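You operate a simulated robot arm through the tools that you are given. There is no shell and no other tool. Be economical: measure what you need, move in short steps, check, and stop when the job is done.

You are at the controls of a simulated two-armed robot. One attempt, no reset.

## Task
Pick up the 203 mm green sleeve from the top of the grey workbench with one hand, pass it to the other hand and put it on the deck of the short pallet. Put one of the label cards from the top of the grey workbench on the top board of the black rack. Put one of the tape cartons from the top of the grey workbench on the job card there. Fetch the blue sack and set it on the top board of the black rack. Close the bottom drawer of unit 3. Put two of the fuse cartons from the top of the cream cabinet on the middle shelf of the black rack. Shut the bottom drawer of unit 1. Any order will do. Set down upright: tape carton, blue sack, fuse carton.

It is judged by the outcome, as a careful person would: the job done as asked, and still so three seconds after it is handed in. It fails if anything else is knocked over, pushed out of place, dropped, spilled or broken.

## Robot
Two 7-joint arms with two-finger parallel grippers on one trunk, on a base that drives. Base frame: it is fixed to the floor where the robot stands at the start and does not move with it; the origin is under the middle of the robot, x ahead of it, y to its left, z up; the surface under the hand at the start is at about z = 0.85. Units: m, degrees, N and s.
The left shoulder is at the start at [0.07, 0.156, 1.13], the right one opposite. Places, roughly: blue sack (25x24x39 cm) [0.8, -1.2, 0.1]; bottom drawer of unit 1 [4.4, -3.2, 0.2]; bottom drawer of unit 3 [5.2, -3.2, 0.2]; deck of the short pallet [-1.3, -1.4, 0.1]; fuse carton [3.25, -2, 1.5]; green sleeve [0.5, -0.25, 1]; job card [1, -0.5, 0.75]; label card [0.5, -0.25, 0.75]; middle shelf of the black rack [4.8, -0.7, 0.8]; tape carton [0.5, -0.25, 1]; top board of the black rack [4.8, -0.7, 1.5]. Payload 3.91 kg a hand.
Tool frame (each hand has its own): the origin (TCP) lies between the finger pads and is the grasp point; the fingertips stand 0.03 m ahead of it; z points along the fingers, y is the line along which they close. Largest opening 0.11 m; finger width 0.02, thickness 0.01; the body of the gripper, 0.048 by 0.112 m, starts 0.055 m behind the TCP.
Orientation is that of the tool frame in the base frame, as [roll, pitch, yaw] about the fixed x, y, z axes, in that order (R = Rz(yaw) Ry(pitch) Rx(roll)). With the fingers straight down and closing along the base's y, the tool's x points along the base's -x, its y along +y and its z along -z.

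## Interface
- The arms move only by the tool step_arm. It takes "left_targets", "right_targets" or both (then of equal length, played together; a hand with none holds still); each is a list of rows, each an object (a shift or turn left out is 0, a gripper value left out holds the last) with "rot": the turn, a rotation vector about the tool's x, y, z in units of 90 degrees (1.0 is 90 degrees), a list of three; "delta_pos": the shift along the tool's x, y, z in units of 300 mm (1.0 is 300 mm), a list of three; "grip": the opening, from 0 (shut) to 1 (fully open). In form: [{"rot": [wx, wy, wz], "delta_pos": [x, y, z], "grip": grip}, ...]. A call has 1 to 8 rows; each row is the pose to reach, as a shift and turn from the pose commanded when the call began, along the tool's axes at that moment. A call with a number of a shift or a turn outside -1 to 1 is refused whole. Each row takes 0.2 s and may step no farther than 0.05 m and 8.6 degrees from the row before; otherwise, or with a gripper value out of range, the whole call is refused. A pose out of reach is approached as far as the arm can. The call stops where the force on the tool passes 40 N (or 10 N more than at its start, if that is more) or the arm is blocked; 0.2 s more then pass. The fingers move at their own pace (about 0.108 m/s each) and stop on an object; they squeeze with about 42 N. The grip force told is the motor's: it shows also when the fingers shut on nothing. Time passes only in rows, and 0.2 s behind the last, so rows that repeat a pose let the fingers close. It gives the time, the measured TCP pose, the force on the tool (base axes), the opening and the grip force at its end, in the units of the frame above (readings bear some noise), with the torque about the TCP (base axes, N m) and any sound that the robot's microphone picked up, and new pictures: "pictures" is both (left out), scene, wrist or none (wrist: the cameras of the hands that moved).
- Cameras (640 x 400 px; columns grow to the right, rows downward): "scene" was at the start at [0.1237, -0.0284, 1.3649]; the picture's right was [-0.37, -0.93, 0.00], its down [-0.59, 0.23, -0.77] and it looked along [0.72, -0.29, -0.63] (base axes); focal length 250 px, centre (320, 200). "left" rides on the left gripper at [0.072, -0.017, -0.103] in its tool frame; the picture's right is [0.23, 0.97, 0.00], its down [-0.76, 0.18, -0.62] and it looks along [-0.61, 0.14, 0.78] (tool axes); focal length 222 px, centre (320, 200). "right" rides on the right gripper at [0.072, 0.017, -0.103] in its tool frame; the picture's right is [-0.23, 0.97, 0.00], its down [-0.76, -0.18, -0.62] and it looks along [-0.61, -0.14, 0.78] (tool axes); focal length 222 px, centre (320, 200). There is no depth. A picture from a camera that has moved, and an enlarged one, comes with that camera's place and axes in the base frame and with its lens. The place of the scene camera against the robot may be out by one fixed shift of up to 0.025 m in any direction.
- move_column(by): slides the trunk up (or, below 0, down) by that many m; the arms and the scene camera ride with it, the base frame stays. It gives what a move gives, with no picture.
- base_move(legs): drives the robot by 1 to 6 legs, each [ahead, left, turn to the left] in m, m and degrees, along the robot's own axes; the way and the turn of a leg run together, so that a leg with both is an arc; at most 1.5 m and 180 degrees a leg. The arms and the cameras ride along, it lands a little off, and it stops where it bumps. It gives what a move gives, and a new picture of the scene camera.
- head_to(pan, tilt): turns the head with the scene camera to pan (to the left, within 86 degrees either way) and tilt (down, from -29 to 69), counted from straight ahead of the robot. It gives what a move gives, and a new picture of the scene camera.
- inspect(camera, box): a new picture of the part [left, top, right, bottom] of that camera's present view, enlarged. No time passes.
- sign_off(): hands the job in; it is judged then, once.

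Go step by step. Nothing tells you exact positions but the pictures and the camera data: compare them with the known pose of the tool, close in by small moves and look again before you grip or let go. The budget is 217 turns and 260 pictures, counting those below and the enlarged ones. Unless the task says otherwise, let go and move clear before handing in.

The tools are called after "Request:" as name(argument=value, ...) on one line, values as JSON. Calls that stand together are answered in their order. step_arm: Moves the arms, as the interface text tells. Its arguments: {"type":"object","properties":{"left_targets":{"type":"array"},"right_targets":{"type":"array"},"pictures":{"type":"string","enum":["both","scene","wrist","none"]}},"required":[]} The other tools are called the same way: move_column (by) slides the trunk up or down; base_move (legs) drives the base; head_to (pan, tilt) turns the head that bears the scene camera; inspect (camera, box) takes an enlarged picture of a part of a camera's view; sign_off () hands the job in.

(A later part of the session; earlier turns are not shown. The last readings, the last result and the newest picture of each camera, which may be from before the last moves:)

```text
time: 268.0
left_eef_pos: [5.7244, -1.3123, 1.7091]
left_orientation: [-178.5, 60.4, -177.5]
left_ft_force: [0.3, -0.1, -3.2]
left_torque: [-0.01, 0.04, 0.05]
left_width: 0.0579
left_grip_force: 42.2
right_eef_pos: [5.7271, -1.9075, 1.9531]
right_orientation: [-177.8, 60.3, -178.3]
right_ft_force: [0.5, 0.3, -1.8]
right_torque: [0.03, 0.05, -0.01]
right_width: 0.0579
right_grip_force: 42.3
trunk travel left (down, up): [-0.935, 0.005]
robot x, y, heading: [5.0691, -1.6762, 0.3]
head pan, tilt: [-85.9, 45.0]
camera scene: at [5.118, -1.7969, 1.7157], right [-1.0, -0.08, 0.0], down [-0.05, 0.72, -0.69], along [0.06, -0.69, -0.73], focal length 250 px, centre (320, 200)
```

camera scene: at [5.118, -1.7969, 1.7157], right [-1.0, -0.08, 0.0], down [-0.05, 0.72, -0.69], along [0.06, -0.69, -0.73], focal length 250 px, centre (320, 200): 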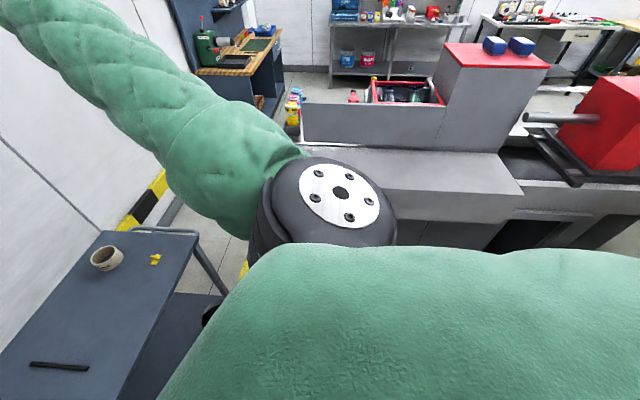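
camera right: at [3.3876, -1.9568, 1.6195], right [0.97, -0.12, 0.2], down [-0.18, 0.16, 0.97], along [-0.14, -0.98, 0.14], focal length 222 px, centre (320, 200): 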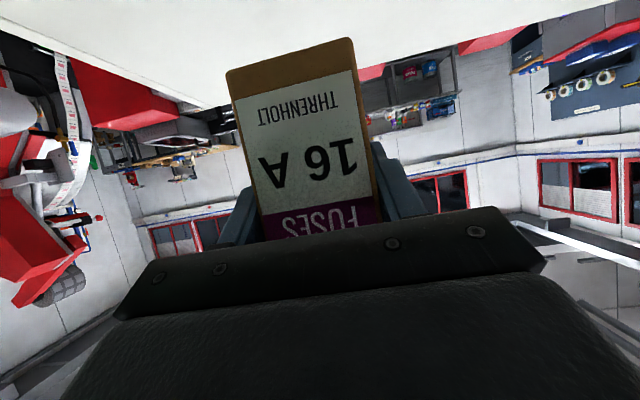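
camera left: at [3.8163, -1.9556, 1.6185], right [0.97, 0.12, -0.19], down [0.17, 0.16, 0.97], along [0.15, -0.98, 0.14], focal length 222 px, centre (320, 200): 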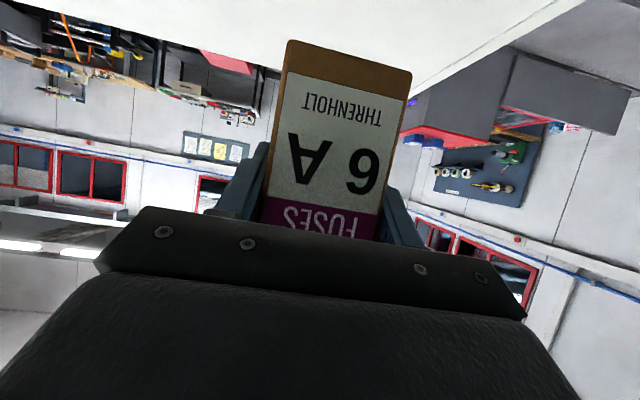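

I see no obstacle on the floor there; I'll try turning back right a little to free the elbow first.

Request:
base_move(legs=[[0, 0, -15]])

```text
time: 269.4
left_eef_pos: [5.6976, -1.3606, 1.7014]
left_orientation: [-177.3, 60.1, 177.6]
left_ft_force: [-0.7, 0.8, -2.8]
left_torque: [-0.03, 0.02, 0.02]
left_width: 0.0577
left_grip_force: 42.0
right_eef_pos: [5.6411, -1.9514, 1.9531]
right_orientation: [-176.4, 59.9, 176.8]
right_ft_force: [0.1, -1.3, -2.8]
right_torque: [0.04, 0.07, 0.01]
right_width: 0.0575
right_grip_force: 42.3
trunk travel left (down, up): [-0.935, 0.005]
robot x, y, heading: [5.0068, -1.6681, -5.3]
head pan, tilt: [-85.9, 45.0]
stopped in leg 1: the robot was blocked; the commanded pose is now the measured one
camera scene: at [5.0464, -1.7661, 1.7159], right [-1.0, 0.02, 0.0], down [0.02, 0.71, -0.7], along [-0.02, -0.7, -0.71], focal length 250 px, centre (320, 200)
```

scene: 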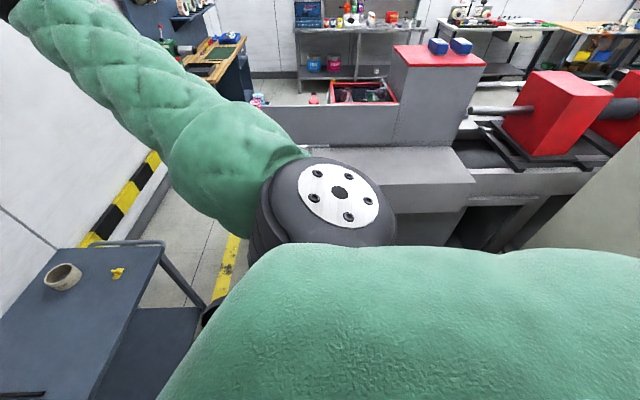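

The robot is leaning left, so the left arm must be hooked on the rack. Looking left before any further motion.

Request:
head_to(pan=75, tilt=25)

Request:
inspect(camera="left", box=[0, 0, 640, 400])

```text
time: 271.9
left_eef_pos: [5.7001, -1.3595, 1.7019]
left_orientation: [-177.5, 60.1, 177.7]
left_ft_force: [-0.5, -0.4, -1.6]
left_torque: [0.0, 0.05, -0.01]
left_width: 0.0579
left_grip_force: 42.3
right_eef_pos: [5.6444, -1.952, 1.9506]
right_orientation: [-176.6, 59.8, 176.9]
right_ft_force: [-0.1, -1.2, -1.7]
right_torque: [0.02, 0.03, -0.02]
right_width: 0.0581
right_grip_force: 42.0
trunk travel left (down, up): [-0.935, 0.005]
robot x, y, heading: [5.0056, -1.675, -5.3]
head pan, tilt: [75.0, 25.0]
camera scene: at [5.0827, -1.5993, 1.748], right [0.94, -0.35, 0.0], down [-0.15, -0.39, -0.91], along [0.31, 0.85, -0.42], focal length 250 px, centre (320, 200)
```

scene: 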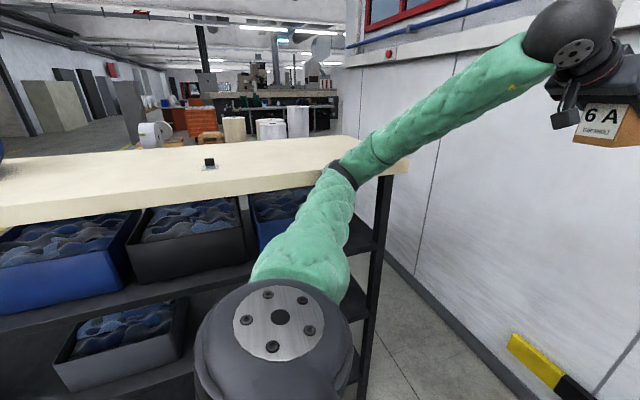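

```text
1.00 times, centred on (320, 200) of left (not enlarged: the box is as wide or as high as the picture)
camera zoom: at [5.5726, -1.3659, 1.6902], right [-0.04, 0.98, -0.22], down [-0.14, 0.21, 0.97], along [0.99, 0.07, 0.13], focal length 222 px, centre (320, 200)
```

zoom: 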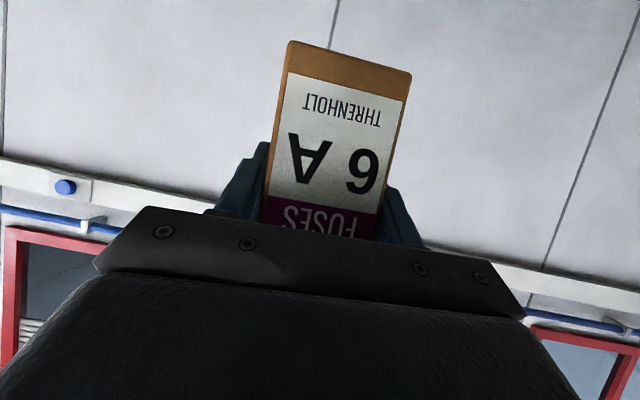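

The rack looks unmoved. I'll try easing straight back (west), where the floor is open.

Request:
base_move(legs=[[-0.15, 0, 0]])

```text
time: 273.1
left_eef_pos: [5.6233, -1.399, 1.706]
left_orientation: [-177.6, 60.3, 170.7]
left_ft_force: [0.0, -0.4, -2.2]
left_torque: [0.01, 0.08, 0.01]
left_width: 0.0578
left_grip_force: 41.9
right_eef_pos: [5.5007, -1.9765, 1.9544]
right_orientation: [-177.1, 60.6, 170.1]
right_ft_force: [-0.9, 0.6, -2.1]
right_torque: [0.0, 0.05, -0.01]
right_width: 0.0577
right_grip_force: 41.9
trunk travel left (down, up): [-0.935, 0.005]
robot x, y, heading: [4.9104, -1.6238, -11.9]
head pan, tilt: [75.0, 25.0]
stopped in leg 1: the robot was blocked; the commanded pose is now the measured one
camera scene: at [4.9913, -1.5655, 1.7487], right [0.89, -0.45, 0.0], down [-0.19, -0.37, -0.91], along [0.41, 0.81, -0.41], focal length 250 px, centre (320, 200)
```

scene: 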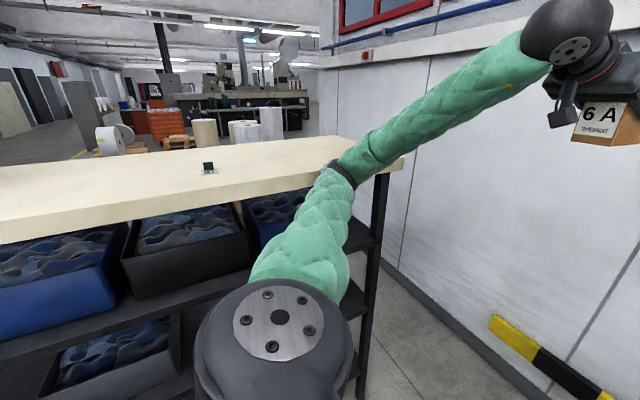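

The left elbow stays stuck at one spot of the rack. I'll free it with the arm itself: raise the left hand a little and watch.

Request:
step_arm(left_targets=[{"delta_pos": [-0.058, 0, -0.033]}, {"delta_pos": [-0.115, 0, -0.067]}, {"delta_pos": [-0.173, 0, -0.1]}, {"delta_pos": [-0.23, 0, -0.133]}, {"delta_pos": [-0.29, 0, -0.167]}, {"delta_pos": [-0.345, 0, -0.2]}], pictures="scene")

```text
time: 274.5
left_eef_pos: [5.6273, -1.3714, 1.8191]
left_orientation: [-176.3, 60.1, 172.2]
left_ft_force: [-0.3, 0.4, -2.2]
left_torque: [0.03, 0.06, -0.01]
left_width: 0.0576
left_grip_force: 41.5
right_eef_pos: [5.5077, -1.9523, 1.9544]
right_orientation: [-175.7, 60.2, 171.4]
right_ft_force: [-0.4, -0.4, -2.0]
right_torque: [0.02, 0.09, 0.01]
right_width: 0.0579
right_grip_force: 42.0
trunk travel left (down, up): [-0.935, 0.005]
robot x, y, heading: [4.9088, -1.6214, -11.7]
head pan, tilt: [75.0, 25.0]
camera scene: at [4.9951, -1.5474, 1.747], right [0.89, -0.45, 0.0], down [-0.19, -0.38, -0.91], along [0.41, 0.81, -0.42], focal length 250 px, centre (320, 200)
```

scene: 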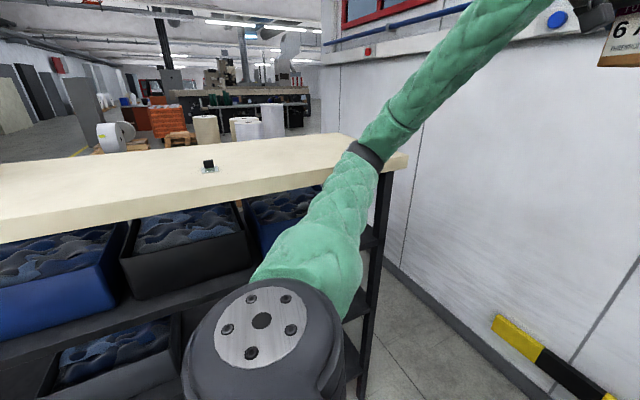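

Request:
inspect(camera="scene", box=[260, 90, 460, 260])

Request:
head_to(pan=45, tilt=69)

```text
2.35 times, centred on (360, 175) of scene
camera zoom: at [4.9951, -1.5474, 1.747], right [0.89, -0.45, 0.0], down [-0.19, -0.38, -0.91], along [0.41, 0.81, -0.42], focal length 588 px, centre (226, 259)
```

zoom: 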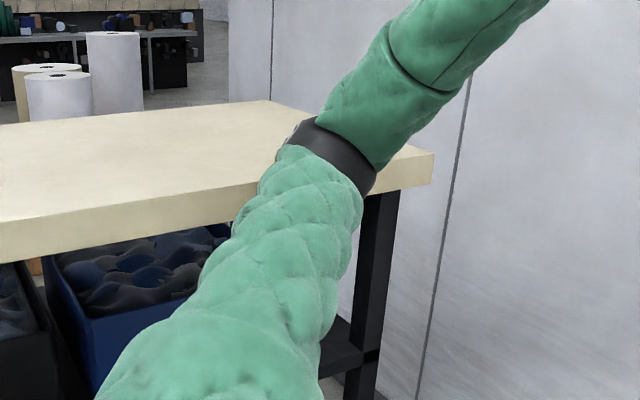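

```text
time: 275.6
left_eef_pos: [5.6265, -1.3721, 1.8202]
left_orientation: [-176.5, 60.1, 172.2]
left_ft_force: [-0.1, -0.1, -2.7]
left_torque: [-0.03, 0.08, -0.03]
left_width: 0.058
left_grip_force: 41.9
right_eef_pos: [5.5062, -1.955, 1.9554]
right_orientation: [-175.9, 60.4, 171.4]
right_ft_force: [-0.6, -0.2, -1.4]
right_torque: [0.01, 0.07, -0.02]
right_width: 0.0577
right_grip_force: 41.8
trunk travel left (down, up): [-0.935, 0.005]
robot x, y, heading: [4.9101, -1.6226, -11.6]
head pan, tilt: [45.0, 68.8]
camera scene: at [4.999, -1.5996, 1.6879], right [0.55, -0.84, 0.0], down [-0.78, -0.51, -0.36], along [0.3, 0.2, -0.93], focal length 250 px, centre (320, 200)
```

scene: 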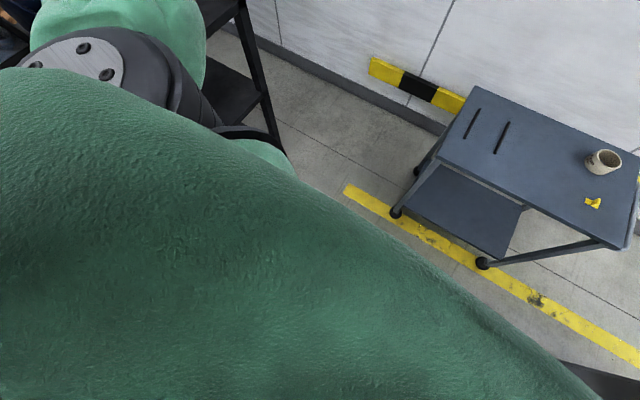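

I'll try to bring the left arm inward (toward the robot's right), which should swing the elbow away from the rack.

Request:
step_arm(left_targets=[{"delta_pos": [0, -0.1, 0]}, {"delta_pos": [0, -0.2, 0]}, {"delta_pos": [0, -0.3, 0]}, {"delta_pos": [0, -0.4, 0]}, {"delta_pos": [0, -0.5, 0]}, {"delta_pos": [0, -0.6, 0]}], pictures="none")

Request:
head_to(pan=80, tilt=30)

```text
time: 277.0
left_eef_pos: [5.5914, -1.5516, 1.8265]
left_orientation: [-176.6, 60.2, 172.2]
left_ft_force: [-0.1, -1.3, -2.8]
left_torque: [0.04, 0.05, 0.01]
left_width: 0.0576
left_grip_force: 42.3
right_eef_pos: [5.5053, -1.9559, 1.954]
right_orientation: [-176.2, 60.4, 171.3]
right_ft_force: [-0.1, 0.1, -2.9]
right_torque: [0.06, 0.04, 0.02]
right_width: 0.0578
right_grip_force: 42.1
trunk travel left (down, up): [-0.935, 0.005]
robot x, y, heading: [4.9115, -1.6238, -11.7]
head pan, tilt: [45.0, 68.8]
```

```text
time: 278.1
left_eef_pos: [5.5912, -1.5488, 1.8262]
left_orientation: [-176.4, 60.2, 172.3]
left_ft_force: [0.0, 0.2, -2.1]
left_torque: [-0.01, 0.05, 0.01]
left_width: 0.0578
left_grip_force: 41.8
right_eef_pos: [5.5067, -1.9546, 1.9556]
right_orientation: [-175.9, 60.3, 171.4]
right_ft_force: [0.2, -0.1, -1.5]
right_torque: [0.0, 0.07, 0.0]
right_width: 0.058
right_grip_force: 41.8
trunk travel left (down, up): [-0.935, 0.005]
robot x, y, heading: [4.906, -1.6248, -11.8]
head pan, tilt: [80.0, 30.0]
camera scene: at [4.9858, -1.5466, 1.7392], right [0.93, -0.37, 0.0], down [-0.19, -0.47, -0.87], along [0.32, 0.8, -0.5], focal length 250 px, centre (320, 200)
```

scene: 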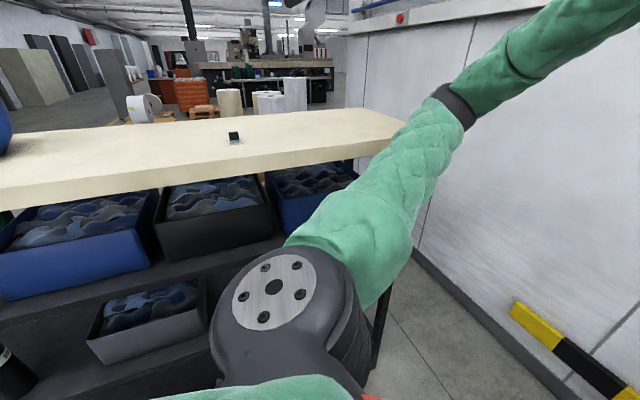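

The elbow is now clear. Trying the sideways move away from the rack again.

Request:
base_move(legs=[[0, -0.15, 0]])

```text
time: 279.4
left_eef_pos: [5.5607, -1.6951, 1.8256]
left_orientation: [-176.4, 60.3, 172.4]
left_ft_force: [-1.4, -0.3, -2.9]
left_torque: [-0.01, 0.01, 0.01]
left_width: 0.0577
left_grip_force: 42.1
right_eef_pos: [5.4758, -2.0998, 1.9555]
right_orientation: [-175.6, 60.4, 171.5]
right_ft_force: [0.0, 0.3, -3.3]
right_torque: [0.0, 0.04, 0.0]
right_width: 0.0578
right_grip_force: 42.7
trunk travel left (down, up): [-0.935, 0.005]
robot x, y, heading: [4.8744, -1.7711, -12.1]
head pan, tilt: [80.0, 30.0]
camera scene: at [4.9556, -1.6929, 1.7391], right [0.93, -0.37, 0.0], down [-0.19, -0.47, -0.87], along [0.32, 0.8, -0.5], focal length 250 px, centre (320, 200)
```

scene: 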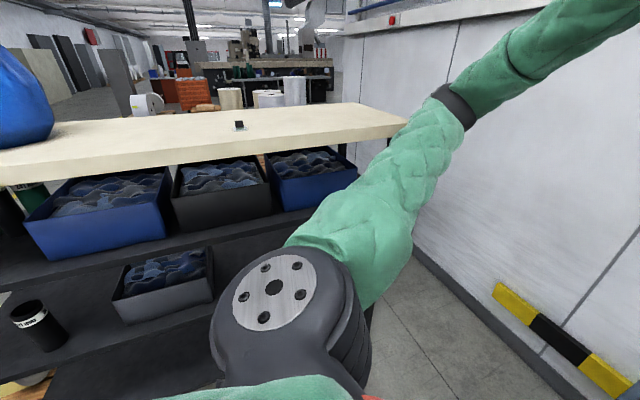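

That worked. A little more clearance, then the turn to face the rack.

Request:
base_move(legs=[[0, -0.12, 0], [0, 0, 102]])

Request:
head_to(pan=-15, tilt=40)

```text
time: 284.9
left_eef_pos: [4.6441, -1.2358, 1.8259]
left_orientation: [-176.5, 60.2, -86.3]
left_ft_force: [0.8, -1.0, -2.4]
left_torque: [-0.01, -0.03, 0.0]
left_width: 0.058
left_grip_force: 42.0
right_eef_pos: [5.0573, -1.2391, 1.9557]
right_orientation: [-175.9, 60.4, -86.9]
right_ft_force: [0.2, 0.3, -2.5]
right_torque: [-0.05, 0.01, -0.01]
right_width: 0.0579
right_grip_force: 42.0
trunk travel left (down, up): [-0.935, 0.005]
robot x, y, heading: [4.8553, -1.8926, 90.2]
head pan, tilt: [80.0, 30.0]
camera scene: at [4.7582, -1.8197, 1.7393], right [0.18, 0.98, 0.0], down [0.49, -0.09, -0.87], along [-0.85, 0.15, -0.5], focal length 250 px, centre (320, 200)
```

scene: 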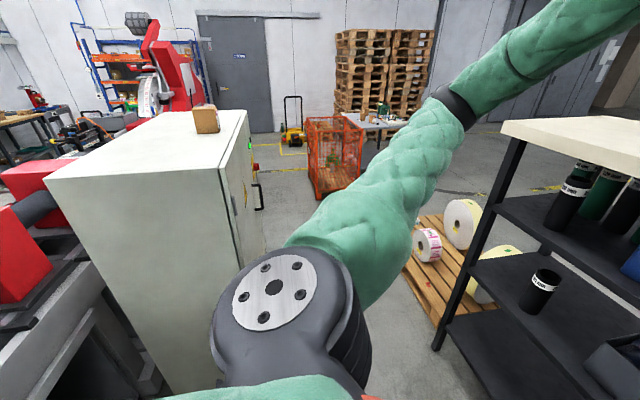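

```text
time: 286.6
left_eef_pos: [4.6437, -1.235, 1.826]
left_orientation: [-176.5, 60.3, -86.3]
left_ft_force: [0.6, -0.9, -2.5]
left_torque: [-0.07, 0.01, -0.05]
left_width: 0.0578
left_grip_force: 42.1
right_eef_pos: [5.0568, -1.2384, 1.9545]
right_orientation: [-175.9, 60.4, -87.0]
right_ft_force: [-0.1, -0.6, -2.1]
right_torque: [-0.06, 0.02, 0.03]
right_width: 0.0579
right_grip_force: 41.8
trunk travel left (down, up): [-0.935, 0.005]
robot x, y, heading: [4.8568, -1.8937, 90.0]
head pan, tilt: [-15.0, 40.0]
camera scene: at [4.869, -1.7535, 1.7239], right [0.97, -0.26, 0.0], down [-0.17, -0.62, -0.77], along [0.2, 0.74, -0.64], focal length 250 px, centre (320, 200)
```

scene: 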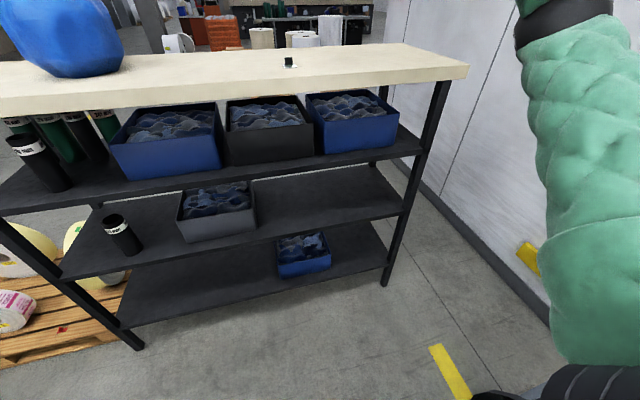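

The rack's middle shelf (z≈0.77) is free between the grey bin (x≈4.79) and the right post (x≈5.57). I'll lower both arms relative to the trunk and take out the ~2° sideways tilt of the hands.

Request:
step_arm(left_targets=[{"rot": [-0.006, 0, 0.01], "delta_pos": [0.1225, 0, 0.071]}, {"rot": [-0.011, 0, 0.02], "delta_pos": [0.245, 0, 0.142]}, {"rot": [-0.011, 0, 0.02], "delta_pos": [0.3675, 0, 0.2125]}, {"rot": [-0.011, 0, 0.02], "delta_pos": [0.49, 0, 0.283]}, {"rot": [-0.011, 0, 0.02], "delta_pos": [0.6125, 0, 0.354]}, {"rot": [-0.011, 0, 0.02], "delta_pos": [0.735, 0, 0.425]}, {"rot": [-0.011, 0, 0.02], "delta_pos": [0.8575, 0, 0.496]}, {"rot": [-0.011, 0, 0.02], "delta_pos": [0.98, 0, 0.567]}], right_targets=[{"rot": [-0.006, 0, 0.01], "delta_pos": [0.1225, 0, 0.071]}, {"rot": [-0.011, 0, 0.02], "delta_pos": [0.245, 0, 0.142]}, {"rot": [-0.011, 0, 0.02], "delta_pos": [0.3675, 0, 0.2125]}, {"rot": [-0.011, 0, 0.02], "delta_pos": [0.49, 0, 0.283]}, {"rot": [-0.011, 0, 0.02], "delta_pos": [0.6125, 0, 0.354]}, {"rot": [-0.011, 0, 0.02], "delta_pos": [0.735, 0, 0.425]}, {"rot": [-0.011, 0, 0.02], "delta_pos": [0.8575, 0, 0.496]}, {"rot": [-0.011, 0, 0.02], "delta_pos": [0.98, 0, 0.567]}], pictures="none")

Request:
step_arm(left_targets=[{"delta_pos": [0.065, 0, 0.0375]}, {"delta_pos": [0.13, 0, 0.075]}, {"delta_pos": [0.195, 0, 0.1125]}, {"delta_pos": [0.26, 0, 0.15]}, {"delta_pos": [0.26, 0, 0.15]}, {"delta_pos": [0.26, 0, 0.15]}], right_targets=[{"delta_pos": [0.106, 0, 0.061]}, {"delta_pos": [0.212, 0, 0.122]}, {"delta_pos": [0.318, 0, 0.1835]}, {"delta_pos": [0.424, 0, 0.245]}, {"delta_pos": [0.53, 0, 0.306]}, {"delta_pos": [0.635, 0, 0.367]}], pictures="scene")

```text
time: 288.4
left_eef_pos: [4.654, -1.2326, 1.4852]
left_orientation: [179.4, 60.3, -89.9]
left_ft_force: [-0.2, -0.3, -3.1]
left_torque: [-0.04, 0.02, 0.0]
left_width: 0.0577
left_grip_force: 41.9
right_eef_pos: [5.0693, -1.2335, 1.6163]
right_orientation: [179.9, 60.4, -90.6]
right_ft_force: [0.1, 0.4, -2.2]
right_torque: [-0.03, 0.01, -0.01]
right_width: 0.0577
right_grip_force: 41.5
trunk travel left (down, up): [-0.935, 0.005]
robot x, y, heading: [4.8522, -1.8894, 89.7]
head pan, tilt: [-15.0, 40.0]
```

```text
time: 289.9
left_eef_pos: [4.6533, -1.2344, 1.3956]
left_orientation: [179.4, 60.3, -90.0]
left_ft_force: [-0.3, 0.3, -3.1]
left_torque: [-0.08, -0.03, -0.01]
left_width: 0.0578
left_grip_force: 42.3
right_eef_pos: [5.0689, -1.2352, 1.3957]
right_orientation: [179.9, 60.4, -90.7]
right_ft_force: [-0.3, -0.3, -2.1]
right_torque: [-0.08, 0.01, -0.05]
right_width: 0.0577
right_grip_force: 42.1
trunk travel left (down, up): [-0.935, 0.005]
robot x, y, heading: [4.8519, -1.8918, 90.0]
head pan, tilt: [-15.0, 40.0]
camera scene: at [4.8694, -1.7542, 1.7241], right [0.97, -0.26, 0.0], down [-0.17, -0.62, -0.77], along [0.2, 0.74, -0.64], focal length 250 px, centre (320, 200)
```

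scene: 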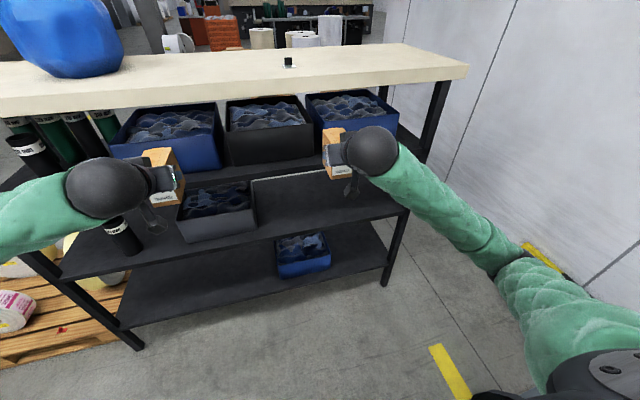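

Both cartons are level at the same height. Lowering the trunk to shelf height, strafing right and approaching part way.

Request:
move_column(by=-0.4)

Request:
move_column(by=-0.125)

Request:
base_move(legs=[[0, -0.335, 0], [0.2, 0, 0]])

```text
time: 293.7
left_eef_pos: [4.6537, -1.2339, 0.9966]
left_orientation: [179.5, 60.3, -89.9]
left_ft_force: [0.8, 0.3, -1.7]
left_torque: [-0.06, 0.0, 0.02]
left_width: 0.0578
left_grip_force: 42.6
right_eef_pos: [5.0691, -1.2346, 0.9963]
right_orientation: [180.0, 60.4, -90.6]
right_ft_force: [0.8, -0.4, -2.8]
right_torque: [-0.04, 0.01, 0.03]
right_width: 0.058
right_grip_force: 41.8
trunk travel left (down, up): [-0.535, 0.405]
robot x, y, heading: [4.8488, -1.8877, 89.8]
head pan, tilt: [-15.0, 40.0]
```

```text
time: 295.2
left_eef_pos: [4.6526, -1.234, 0.8717]
left_orientation: [179.4, 60.3, -89.9]
left_ft_force: [-0.4, 0.2, -2.2]
left_torque: [-0.02, 0.02, 0.0]
left_width: 0.0579
left_grip_force: 42.1
right_eef_pos: [5.0693, -1.2346, 0.8715]
right_orientation: [179.8, 60.4, -90.6]
right_ft_force: [0.1, 0.1, -2.5]
right_torque: [-0.05, 0.01, 0.06]
right_width: 0.0579
right_grip_force: 42.2
trunk travel left (down, up): [-0.41, 0.53]
robot x, y, heading: [4.8536, -1.8904, 90.0]
head pan, tilt: [-15.0, 40.0]
```

```text
time: 298.6
left_eef_pos: [4.9923, -1.0331, 0.8707]
left_orientation: [179.5, 60.2, -90.0]
left_ft_force: [-0.5, 0.3, -3.3]
left_torque: [-0.04, -0.01, 0.0]
left_width: 0.0577
left_grip_force: 42.5
right_eef_pos: [5.4089, -1.0356, 0.8708]
right_orientation: [179.9, 60.4, -90.8]
right_ft_force: [0.5, 0.6, -2.0]
right_torque: [-0.05, 0.01, 0.0]
right_width: 0.0577
right_grip_force: 41.9
trunk travel left (down, up): [-0.41, 0.53]
robot x, y, heading: [5.191, -1.6923, 90.0]
head pan, tilt: [-15.0, 40.0]
camera scene: at [5.2081, -1.5532, 1.1987], right [0.96, -0.26, 0.0], down [-0.17, -0.62, -0.77], along [0.2, 0.74, -0.64], focal length 250 px, centre (320, 200)
```

scene: 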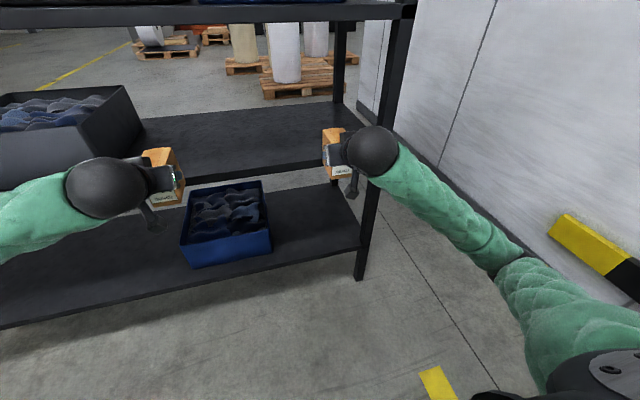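

I'll raise slightly for safe clearance (the shelf may be nearer z 0.80), shift a little left from the post, and move in over the shelf.

Request:
move_column(by=0.06)

Request:
base_move(legs=[[0, 0.04, 0], [0.22, 0, 0]])

```text
time: 299.6
left_eef_pos: [4.9924, -1.0336, 0.9294]
left_orientation: [179.4, 60.2, -90.0]
left_ft_force: [-0.6, 0.0, -2.0]
left_torque: [-0.05, 0.0, -0.01]
left_width: 0.0579
left_grip_force: 41.9
right_eef_pos: [5.4094, -1.0354, 0.9309]
right_orientation: [-179.9, 60.4, -90.7]
right_ft_force: [-0.3, 0.0, -2.3]
right_torque: [-0.05, 0.0, 0.02]
right_width: 0.0577
right_grip_force: 42.0
trunk travel left (down, up): [-0.47, 0.47]
robot x, y, heading: [5.1929, -1.6942, 90.1]
head pan, tilt: [-15.0, 40.0]
```

```text
time: 301.8
left_eef_pos: [4.9544, -0.8113, 0.9294]
left_orientation: [179.3, 60.2, -90.0]
left_ft_force: [-0.6, 0.5, -2.6]
left_torque: [-0.09, -0.02, 0.01]
left_width: 0.0576
left_grip_force: 42.1
right_eef_pos: [5.3706, -0.8129, 0.9298]
right_orientation: [-180.0, 60.2, -90.7]
right_ft_force: [-0.7, 0.2, -2.3]
right_torque: [-0.06, 0.03, -0.03]
right_width: 0.0575
right_grip_force: 42.2
trunk travel left (down, up): [-0.47, 0.47]
robot x, y, heading: [5.1508, -1.465, 89.7]
head pan, tilt: [-15.0, 40.0]
camera scene: at [5.1691, -1.3317, 1.2587], right [0.96, -0.26, 0.0], down [-0.17, -0.62, -0.76], along [0.2, 0.74, -0.64], focal length 250 px, centre (320, 200)
```

scene: 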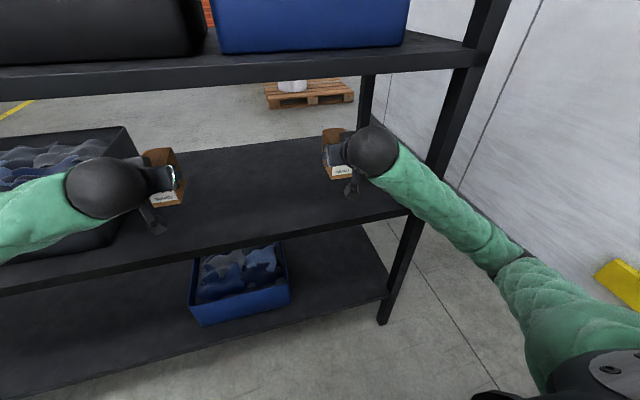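

Both cartons are over the middle shelf with room around. Lowering gently.

Request:
step_arm(left_targets=[{"delta_pos": [0.058, 0, 0.033]}, {"delta_pos": [0.116, 0, 0.067]}, {"delta_pos": [0.144, 0, 0.083]}, {"delta_pos": [0.159, 0, 0.0915]}, {"delta_pos": [0.173, 0, 0.1]}], right_targets=[{"delta_pos": [0.058, 0, 0.033]}, {"delta_pos": [0.116, 0, 0.067]}, {"delta_pos": [0.144, 0, 0.083]}, {"delta_pos": [0.159, 0, 0.0915]}, {"delta_pos": [0.173, 0, 0.1]}], pictures="scene")

```text
time: 303.0
left_eef_pos: [4.9532, -0.8124, 0.8725]
left_orientation: [179.4, 60.3, -90.0]
left_ft_force: [-0.8, -0.1, -1.7]
left_torque: [-0.06, 0.02, 0.01]
left_width: 0.058
left_grip_force: 41.8
right_eef_pos: [5.3704, -0.8141, 0.8712]
right_orientation: [179.9, 60.3, -90.8]
right_ft_force: [-0.8, -0.4, -2.0]
right_torque: [-0.06, -0.01, 0.01]
right_width: 0.0577
right_grip_force: 42.0
trunk travel left (down, up): [-0.47, 0.47]
robot x, y, heading: [5.1536, -1.4704, 89.8]
head pan, tilt: [-15.0, 40.0]
camera scene: at [5.1691, -1.3329, 1.2589], right [0.96, -0.26, 0.0], down [-0.17, -0.62, -0.77], along [0.2, 0.74, -0.64], focal length 250 px, centre (320, 200)
```

scene: 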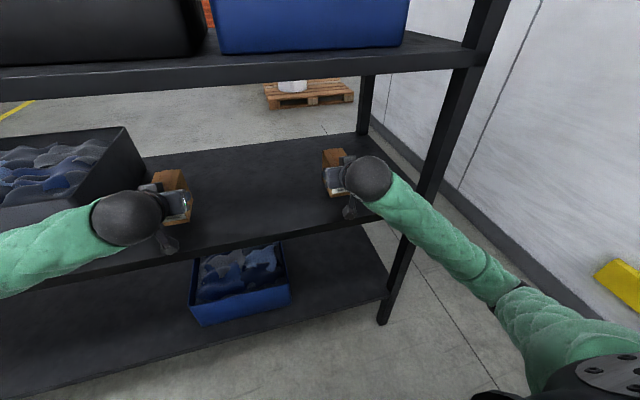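

Request:
step_arm(left_targets=[{"delta_pos": [0.023, 0, 0.0133]}, {"delta_pos": [0.046, 0, 0.0267]}, {"delta_pos": [0.069, 0, 0.04]}, {"delta_pos": [0.087, 0, 0.05]}, {"delta_pos": [0.104, 0, 0.06]}, {"delta_pos": [0.121, 0, 0.07]}, {"delta_pos": [0.139, 0, 0.08]}, {"delta_pos": [0.156, 0, 0.09]}], right_targets=[{"delta_pos": [0.023, 0, 0.0133]}, {"delta_pos": [0.046, 0, 0.0267]}, {"delta_pos": [0.069, 0, 0.04]}, {"delta_pos": [0.087, 0, 0.05]}, {"delta_pos": [0.104, 0, 0.06]}, {"delta_pos": [0.121, 0, 0.07]}, {"delta_pos": [0.139, 0, 0.08]}, {"delta_pos": [0.156, 0, 0.09]}], pictures="scene")

```text
time: 304.8
left_eef_pos: [4.9529, -0.8151, 0.8155]
left_orientation: [179.5, 60.1, -89.9]
left_ft_force: [-0.3, 0.1, -2.5]
left_torque: [-0.08, 0.0, 0.0]
left_width: 0.0576
left_grip_force: 42.4
right_eef_pos: [5.3705, -0.8149, 0.8184]
right_orientation: [180.0, 60.6, -90.8]
right_ft_force: [3.8, -11.7, 30.5]
right_torque: [0.16, -0.07, 0.18]
right_width: 0.0577
right_grip_force: 41.3
trunk travel left (down, up): [-0.47, 0.47]
robot x, y, heading: [5.1519, -1.4699, 89.7]
head pan, tilt: [-15.0, 40.0]
camera scene: at [5.1688, -1.3354, 1.2583], right [0.96, -0.26, 0.0], down [-0.17, -0.62, -0.77], along [0.2, 0.74, -0.64], focal length 250 px, centre (320, 200)
```

scene: 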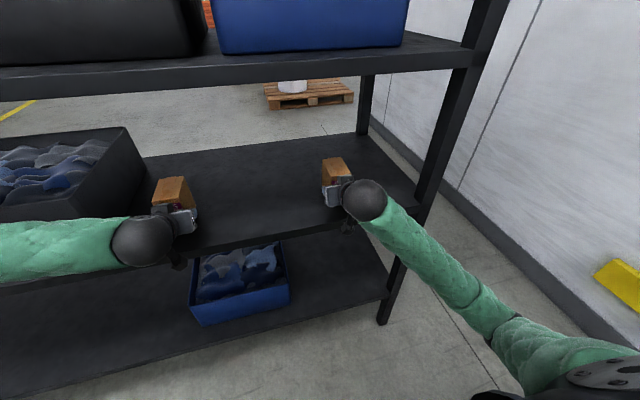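

The right carton touches down. Now the left one in 2 mm steps, easing the right.

Request:
step_arm(left_targets=[{"delta_pos": [0.006, 0, 0.0033]}, {"delta_pos": [0.012, 0, 0.0067]}, {"delta_pos": [0.018, 0, 0.01]}, {"delta_pos": [0.024, 0, 0.0133]}], right_targets=[{"delta_pos": [-0.004, 0, -0.002]}, {"delta_pos": [-0.009, 0, -0.005]}, {"delta_pos": [-0.009, 0, -0.005]}, {"delta_pos": [-0.009, 0, -0.005]}], pictures="none")

```text
time: 305.8
left_eef_pos: [4.9556, -0.8138, 0.8093]
left_orientation: [179.0, 59.9, -90.1]
left_ft_force: [0.2, -0.6, -3.0]
left_torque: [-0.05, 0.0, 0.04]
left_width: 0.0578
left_grip_force: 42.0
right_eef_pos: [5.3722, -0.8129, 0.8206]
right_orientation: [179.7, 60.5, -91.0]
right_ft_force: [0.1, 0.1, -2.9]
right_torque: [-0.02, 0.01, 0.01]
right_width: 0.0577
right_grip_force: 41.7
trunk travel left (down, up): [-0.47, 0.47]
robot x, y, heading: [5.1518, -1.4687, 89.5]
head pan, tilt: [-15.0, 40.0]
```

Heights differ by ~1 cm, so I'll look through both wrist cameras.

Request:
inspect(camera="right", box=[0, 0, 640, 400])

Request:
inspect(camera="left", box=[0, 0, 640, 400])

Request:
inspect(camera="scene", box=[110, 130, 420, 290])

```text
1.00 times, centred on (320, 200) of right (not enlarged: the box is as wide or as high as the picture)
camera zoom: at [5.353, -0.938, 0.8082], right [-0.97, 0.12, 0.2], down [0.18, -0.17, 0.97], along [0.15, 0.98, 0.14], focal length 222 px, centre (320, 200)
```

zoom: 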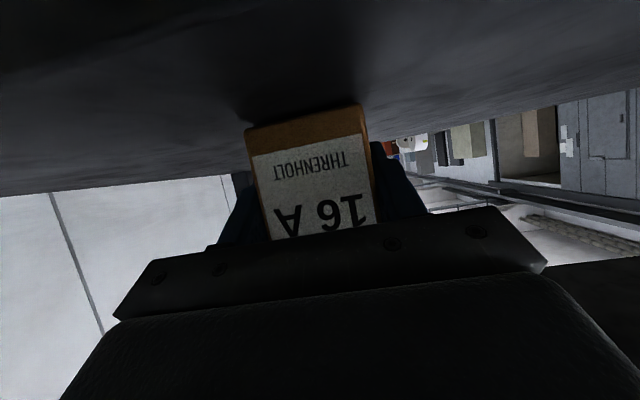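

```text
1.00 times, centred on (320, 200) of left (not enlarged: the box is as wide or as high as the picture)
camera zoom: at [4.973, -0.9365, 0.7987], right [-0.97, -0.13, -0.19], down [-0.17, -0.16, 0.97], along [-0.15, 0.98, 0.13], focal length 222 px, centre (320, 200)
```

zoom: 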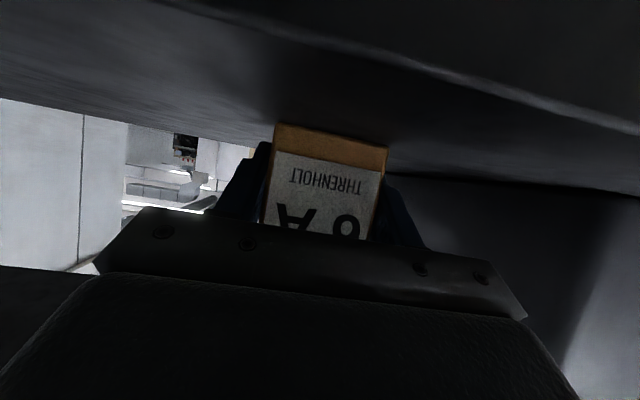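

```text
2.06 times, centred on (265, 210) of scene
camera zoom: at [5.1713, -1.3334, 1.2586], right [0.96, -0.26, 0.0], down [-0.17, -0.62, -0.77], along [0.2, 0.74, -0.64], focal length 516 px, centre (434, 179)
```

zoom: 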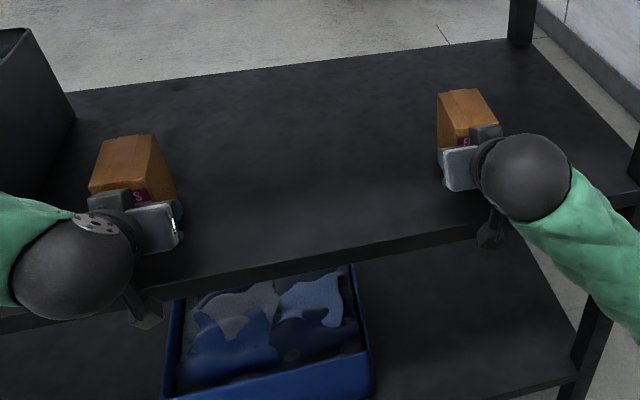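

Both cartons already rest on the shelf (z≈0.784; they slid slightly up in the fingers). They're upright, so I'll open both hands and back out along the tool axes.

Request:
step_arm(left_targets=[{"grip": 0.75}, {"grip": 0.75}, {"grip": 0.75}, {"delta_pos": [0, 0, -0.08]}, {"delta_pos": [0, 0, -0.18]}, {"delta_pos": [0, 0, -0.3]}, {"delta_pos": [0, 0, -0.42]}], right_targets=[{"grip": 0.75}, {"grip": 0.75}, {"grip": 0.75}, {"delta_pos": [0, 0, -0.08]}, {"delta_pos": [0, 0, -0.18]}, {"delta_pos": [0, 0, -0.3]}, {"delta_pos": [0, 0, -0.42]}], pictures="both")

```text
time: 307.4
left_eef_pos: [4.9669, -0.8481, 0.8594]
left_orientation: [179.3, 60.2, -90.0]
left_ft_force: [-1.5, -0.4, 0.5]
left_torque: [-0.01, 0.02, 0.04]
left_width: 0.0827
left_grip_force: 0.2
left hand out of reach, approached as far as the arm can: row 5, 6, 7
right_eef_pos: [5.3617, -0.8453, 0.8707]
right_orientation: [180.0, 60.4, -90.8]
right_ft_force: [0.0, 0.4, -1.2]
right_torque: [0.0, -0.03, -0.03]
right_width: 0.0826
right_grip_force: 0.1
right hand out of reach, approached as far as the arm can: row 5, 6, 7
trunk travel left (down, up): [-0.47, 0.47]
robot x, y, heading: [5.1525, -1.4654, 89.6]
head pan, tilt: [-15.0, 40.0]
camera scene: at [5.1692, -1.3334, 1.2589], right [0.96, -0.26, 0.0], down [-0.17, -0.62, -0.77], along [0.2, 0.74, -0.64], focal length 250 px, centre (320, 200)
camera right: at [5.3437, -0.9704, 0.859], right [-0.97, 0.12, 0.2], down [0.18, -0.17, 0.97], along [0.15, 0.98, 0.14], focal length 222 px, centre (320, 200)
camera left: at [4.9847, -0.972, 0.8478], right [-0.97, -0.12, -0.19], down [-0.17, -0.17, 0.97], along [-0.15, 0.98, 0.14], focal length 222 px, centre (320, 200)
```

scene: 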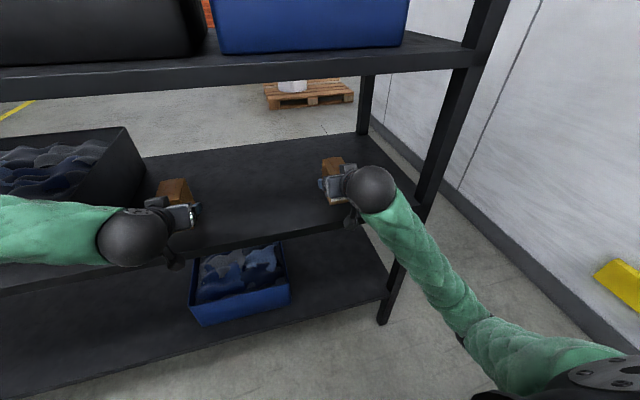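
right: 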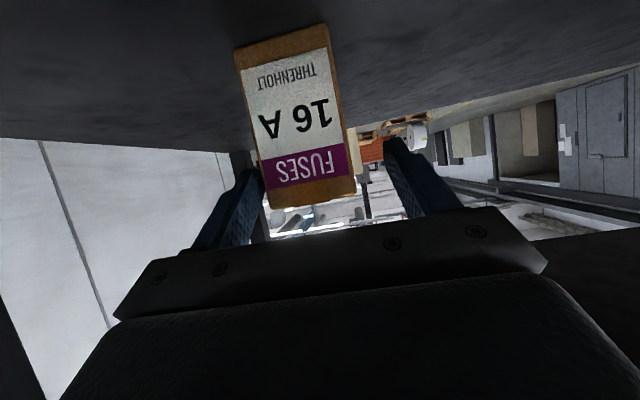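
left: 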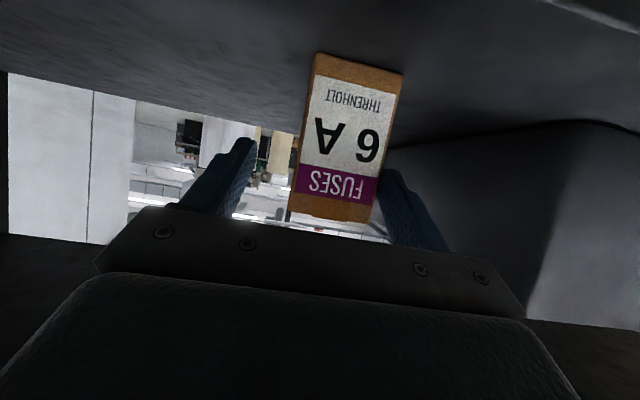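

Both cartons stand on the shelf. I'll back the base straight out.

Request:
base_move(legs=[[-0.35, 0, 0]])

```text
time: 309.7
left_eef_pos: [4.9638, -1.1978, 0.8588]
left_orientation: [179.5, 60.3, -89.9]
left_ft_force: [-0.1, -0.4, 1.2]
left_torque: [0.02, 0.0, -0.02]
left_width: 0.0826
left_grip_force: 0.1
right_eef_pos: [5.3596, -1.194, 0.8691]
right_orientation: [179.9, 60.5, -90.7]
right_ft_force: [0.1, 0.7, -0.1]
right_torque: [0.0, 0.01, 0.0]
right_width: 0.0824
right_grip_force: 0.0
trunk travel left (down, up): [-0.47, 0.47]
robot x, y, heading: [5.1536, -1.8169, 90.1]
head pan, tilt: [-15.0, 40.0]
camera scene: at [5.1675, -1.6829, 1.2591], right [0.97, -0.26, 0.0], down [-0.17, -0.62, -0.77], along [0.2, 0.74, -0.64], focal length 250 px, centre (320, 200)
```

scene: 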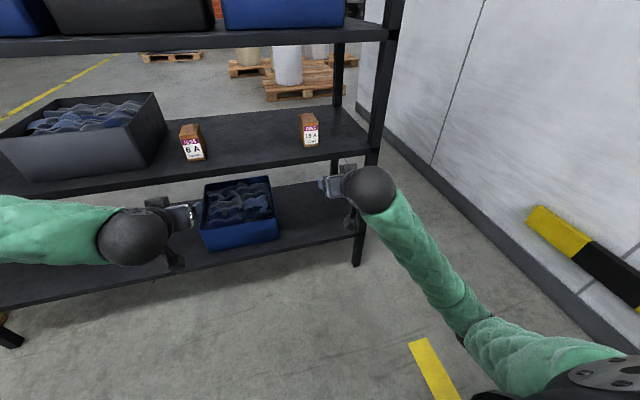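

Both fuse cartons stand upright on the middle shelf. Now the drawers: I'll raise the trunk, turn west and look south for the units.

Request:
move_column(by=0.4)

Request:
base_move(legs=[[0, 0, 90]])

Request:
head_to(pan=75, tilt=30)

```text
time: 313.5
left_eef_pos: [4.964, -1.1969, 1.259]
left_orientation: [179.4, 60.3, -89.8]
left_ft_force: [-0.7, 0.6, 0.2]
left_torque: [0.02, 0.0, 0.0]
left_width: 0.0825
left_grip_force: 0.1
right_eef_pos: [5.3594, -1.1933, 1.2702]
right_orientation: [180.0, 60.4, -90.6]
right_ft_force: [-0.6, -0.4, -0.1]
right_torque: [0.01, 0.0, 0.02]
right_width: 0.0822
right_grip_force: 0.1
trunk travel left (down, up): [-0.87, 0.07]
robot x, y, heading: [5.1534, -1.8194, 90.0]
head pan, tilt: [-15.0, 40.0]
```

```text
time: 317.7
left_eef_pos: [4.5321, -2.0096, 1.2597]
left_orientation: [179.4, 60.3, 0.5]
left_ft_force: [-0.3, 0.2, -0.4]
left_torque: [-0.01, 0.01, 0.01]
left_width: 0.0823
left_grip_force: 0.1
right_eef_pos: [4.5262, -1.6145, 1.271]
right_orientation: [180.0, 60.4, -0.3]
right_ft_force: [-0.7, 0.0, 0.4]
right_torque: [0.01, -0.01, 0.02]
right_width: 0.0825
right_grip_force: 0.1
trunk travel left (down, up): [-0.87, 0.07]
robot x, y, heading: [5.1509, -1.8193, -179.7]
head pan, tilt: [-15.0, 40.0]
camera scene: at [5.0122, -1.7932, 1.659], right [0.25, 0.97, 0.0], down [0.62, -0.16, -0.77], along [-0.74, 0.2, -0.64], focal length 250 px, centre (320, 200)
```

scene: 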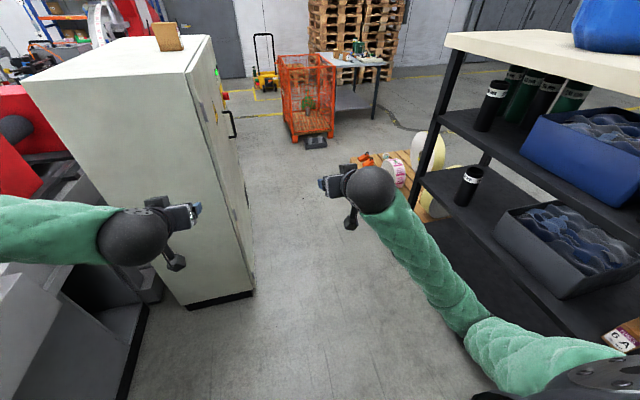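

```text
time: 319.4
left_eef_pos: [4.5314, -2.0098, 1.2589]
left_orientation: [179.5, 60.3, 0.5]
left_ft_force: [0.1, -0.8, -0.5]
left_torque: [-0.01, -0.01, 0.02]
left_width: 0.0824
left_grip_force: 0.0
right_eef_pos: [4.5255, -1.6137, 1.2708]
right_orientation: [179.9, 60.5, -0.2]
right_ft_force: [0.2, 0.6, 0.4]
right_torque: [0.01, 0.02, 0.04]
right_width: 0.0826
right_grip_force: 0.0
trunk travel left (down, up): [-0.87, 0.07]
robot x, y, heading: [5.1546, -1.8192, -179.9]
head pan, tilt: [75.0, 30.0]
camera scene: at [5.0713, -1.9023, 1.6743], right [-0.97, 0.26, 0.0], down [0.13, 0.48, -0.87], along [-0.22, -0.84, -0.5], focal length 250 px, centre (320, 200)
```

scene: 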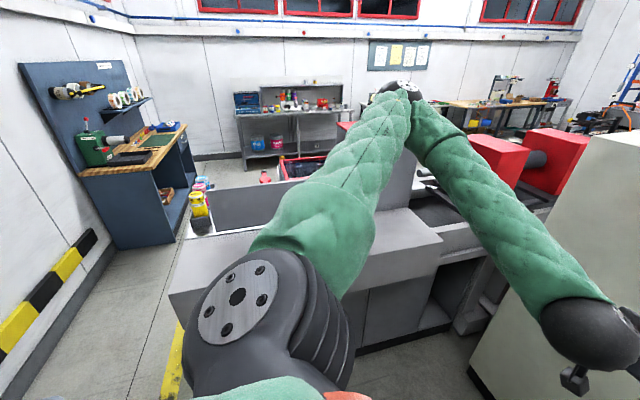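

The gaps around the lathe's east side (next to the trolley) are too narrow, and the drawer fronts evidently face south. I'll go back west the way I came and round through the western aisle to the south side.

Request:
base_move(legs=[[0, 0, -90], [0.15, 0, 0], [0, 1.45, 0], [0, 1.45, 0]])

```text
time: 338.2
left_eef_pos: [2.0462, -1.0639, 1.2592]
left_orientation: [179.5, 60.3, -89.0]
left_ft_force: [0.2, 0.5, 0.0]
left_torque: [-0.01, -0.02, 0.0]
left_width: 0.0823
left_grip_force: 0.0
right_eef_pos: [2.442, -1.0552, 1.2697]
right_orientation: [179.8, 60.6, -89.9]
right_ft_force: [-0.3, 0.3, -1.0]
right_torque: [0.02, 0.0, 0.01]
right_width: 0.0823
right_grip_force: 0.0
trunk travel left (down, up): [-0.87, 0.07]
robot x, y, heading: [2.2429, -1.6803, 90.4]
head pan, tilt: [75.0, 30.0]
camera scene: at [2.1484, -1.6053, 1.6743], right [0.25, 0.97, 0.0], down [0.48, -0.12, -0.87], along [-0.84, 0.21, -0.5], focal length 250 px, centre (320, 200)
```

scene: 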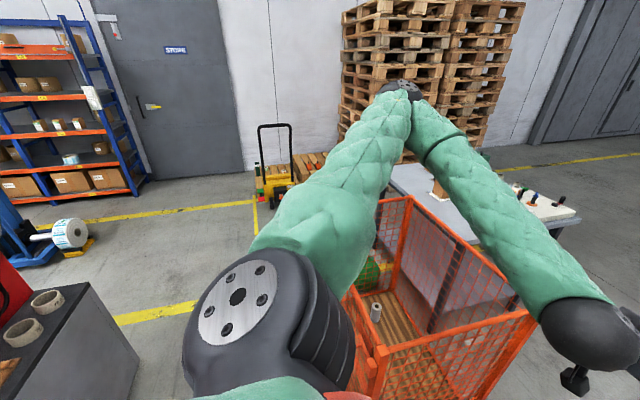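

Request:
base_move(legs=[[-0.28, 0, 0], [0, 1.5, 0], [0, 0.25, 0], [0, 0, -180]])

Request:
head_to(pan=0, tilt=30)

```text
time: 355.9
left_eef_pos: [0.7007, -2.5958, 1.2599]
left_orientation: [179.4, 60.3, 91.2]
left_ft_force: [-0.1, 0.1, 0.4]
left_torque: [-0.02, 0.0, 0.01]
left_width: 0.0825
left_grip_force: 0.2
right_eef_pos: [0.3058, -2.6069, 1.2715]
right_orientation: [179.9, 60.4, 90.5]
right_ft_force: [-0.3, -0.4, -0.5]
right_torque: [-0.02, 0.03, 0.02]
right_width: 0.0824
right_grip_force: 0.0
trunk travel left (down, up): [-0.87, 0.07]
robot x, y, heading: [0.5018, -1.9797, -89.1]
head pan, tilt: [75.0, 30.0]
camera scene: at [0.5839, -2.0476, 1.6743], right [-0.24, -0.97, 0.0], down [-0.48, 0.12, -0.87], along [0.84, -0.21, -0.5], focal length 250 px, centre (320, 200)
```

scene: 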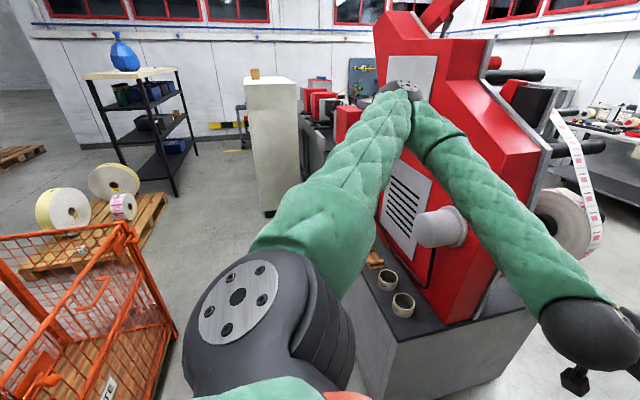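

```text
time: 357.4
left_eef_pos: [0.701, -2.5967, 1.26]
left_orientation: [179.4, 60.2, 91.2]
left_ft_force: [-0.4, -0.4, -0.6]
left_torque: [0.0, 0.0, -0.01]
left_width: 0.0826
left_grip_force: 0.0
right_eef_pos: [0.3062, -2.6076, 1.2708]
right_orientation: [179.9, 60.3, 90.3]
right_ft_force: [-0.4, 1.4, -0.1]
right_torque: [-0.02, -0.04, 0.02]
right_width: 0.0825
right_grip_force: 0.1
trunk travel left (down, up): [-0.87, 0.07]
robot x, y, heading: [0.5036, -1.9808, -89.3]
head pan, tilt: [0.0, 30.0]
camera scene: at [0.4978, -2.116, 1.6743], right [-1.0, -0.02, 0.0], down [-0.01, 0.5, -0.87], along [0.01, -0.87, -0.5], focal length 250 px, centre (320, 200)
```

scene: 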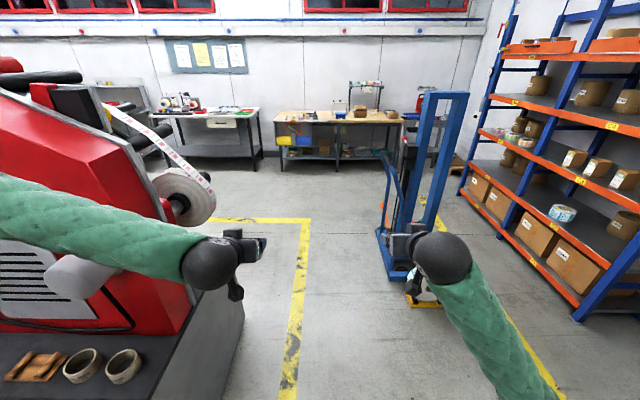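

The corridor between the red machine's reel and the stacker is about 1.1 m wide. I'll stretch both arms forward to draw the elbows in, then drive south along x≈0.5.

Request:
step_arm(left_targets=[{"delta_pos": [-0.067, 0, 0.115]}, {"delta_pos": [-0.133, 0, 0.231]}, {"delta_pos": [-0.2, 0, 0.346]}, {"delta_pos": [-0.267, 0, 0.462]}, {"delta_pos": [-0.333, 0, 0.577]}, {"delta_pos": [-0.4, 0, 0.693]}], right_targets=[{"delta_pos": [-0.067, 0, 0.115]}, {"delta_pos": [-0.133, 0, 0.231]}, {"delta_pos": [-0.2, 0, 0.346]}, {"delta_pos": [-0.267, 0, 0.462]}, {"delta_pos": [-0.333, 0, 0.577]}, {"delta_pos": [-0.4, 0, 0.693]}], pictures="scene")

```text
time: 358.8
left_eef_pos: [0.7089, -2.8366, 1.2575]
left_orientation: [179.5, 60.1, 91.2]
left_ft_force: [0.4, -1.5, -0.6]
left_torque: [-0.01, 0.02, -0.02]
left_width: 0.0824
left_grip_force: 0.0
right_eef_pos: [0.3086, -2.8494, 1.2696]
right_orientation: [-180.0, 60.3, 90.5]
right_ft_force: [0.5, -0.3, -0.1]
right_torque: [0.0, 0.03, 0.0]
right_width: 0.0824
right_grip_force: 0.1
trunk travel left (down, up): [-0.87, 0.07]
robot x, y, heading: [0.5014, -1.9768, -88.7]
head pan, tilt: [0.0, 30.0]
camera scene: at [0.498, -2.119, 1.674], right [-1.0, -0.02, 0.0], down [-0.01, 0.5, -0.86], along [0.01, -0.86, -0.5], focal length 250 px, centre (320, 200)
```

scene: 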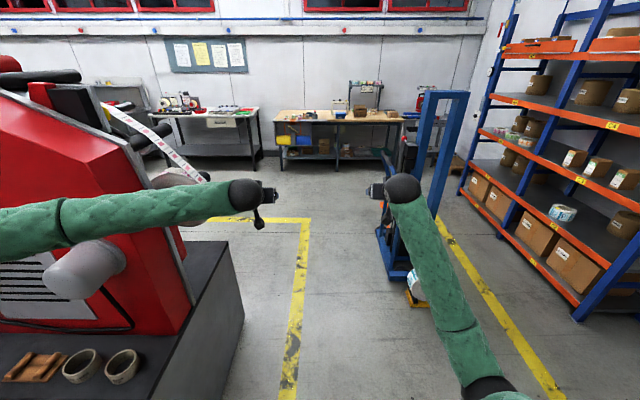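

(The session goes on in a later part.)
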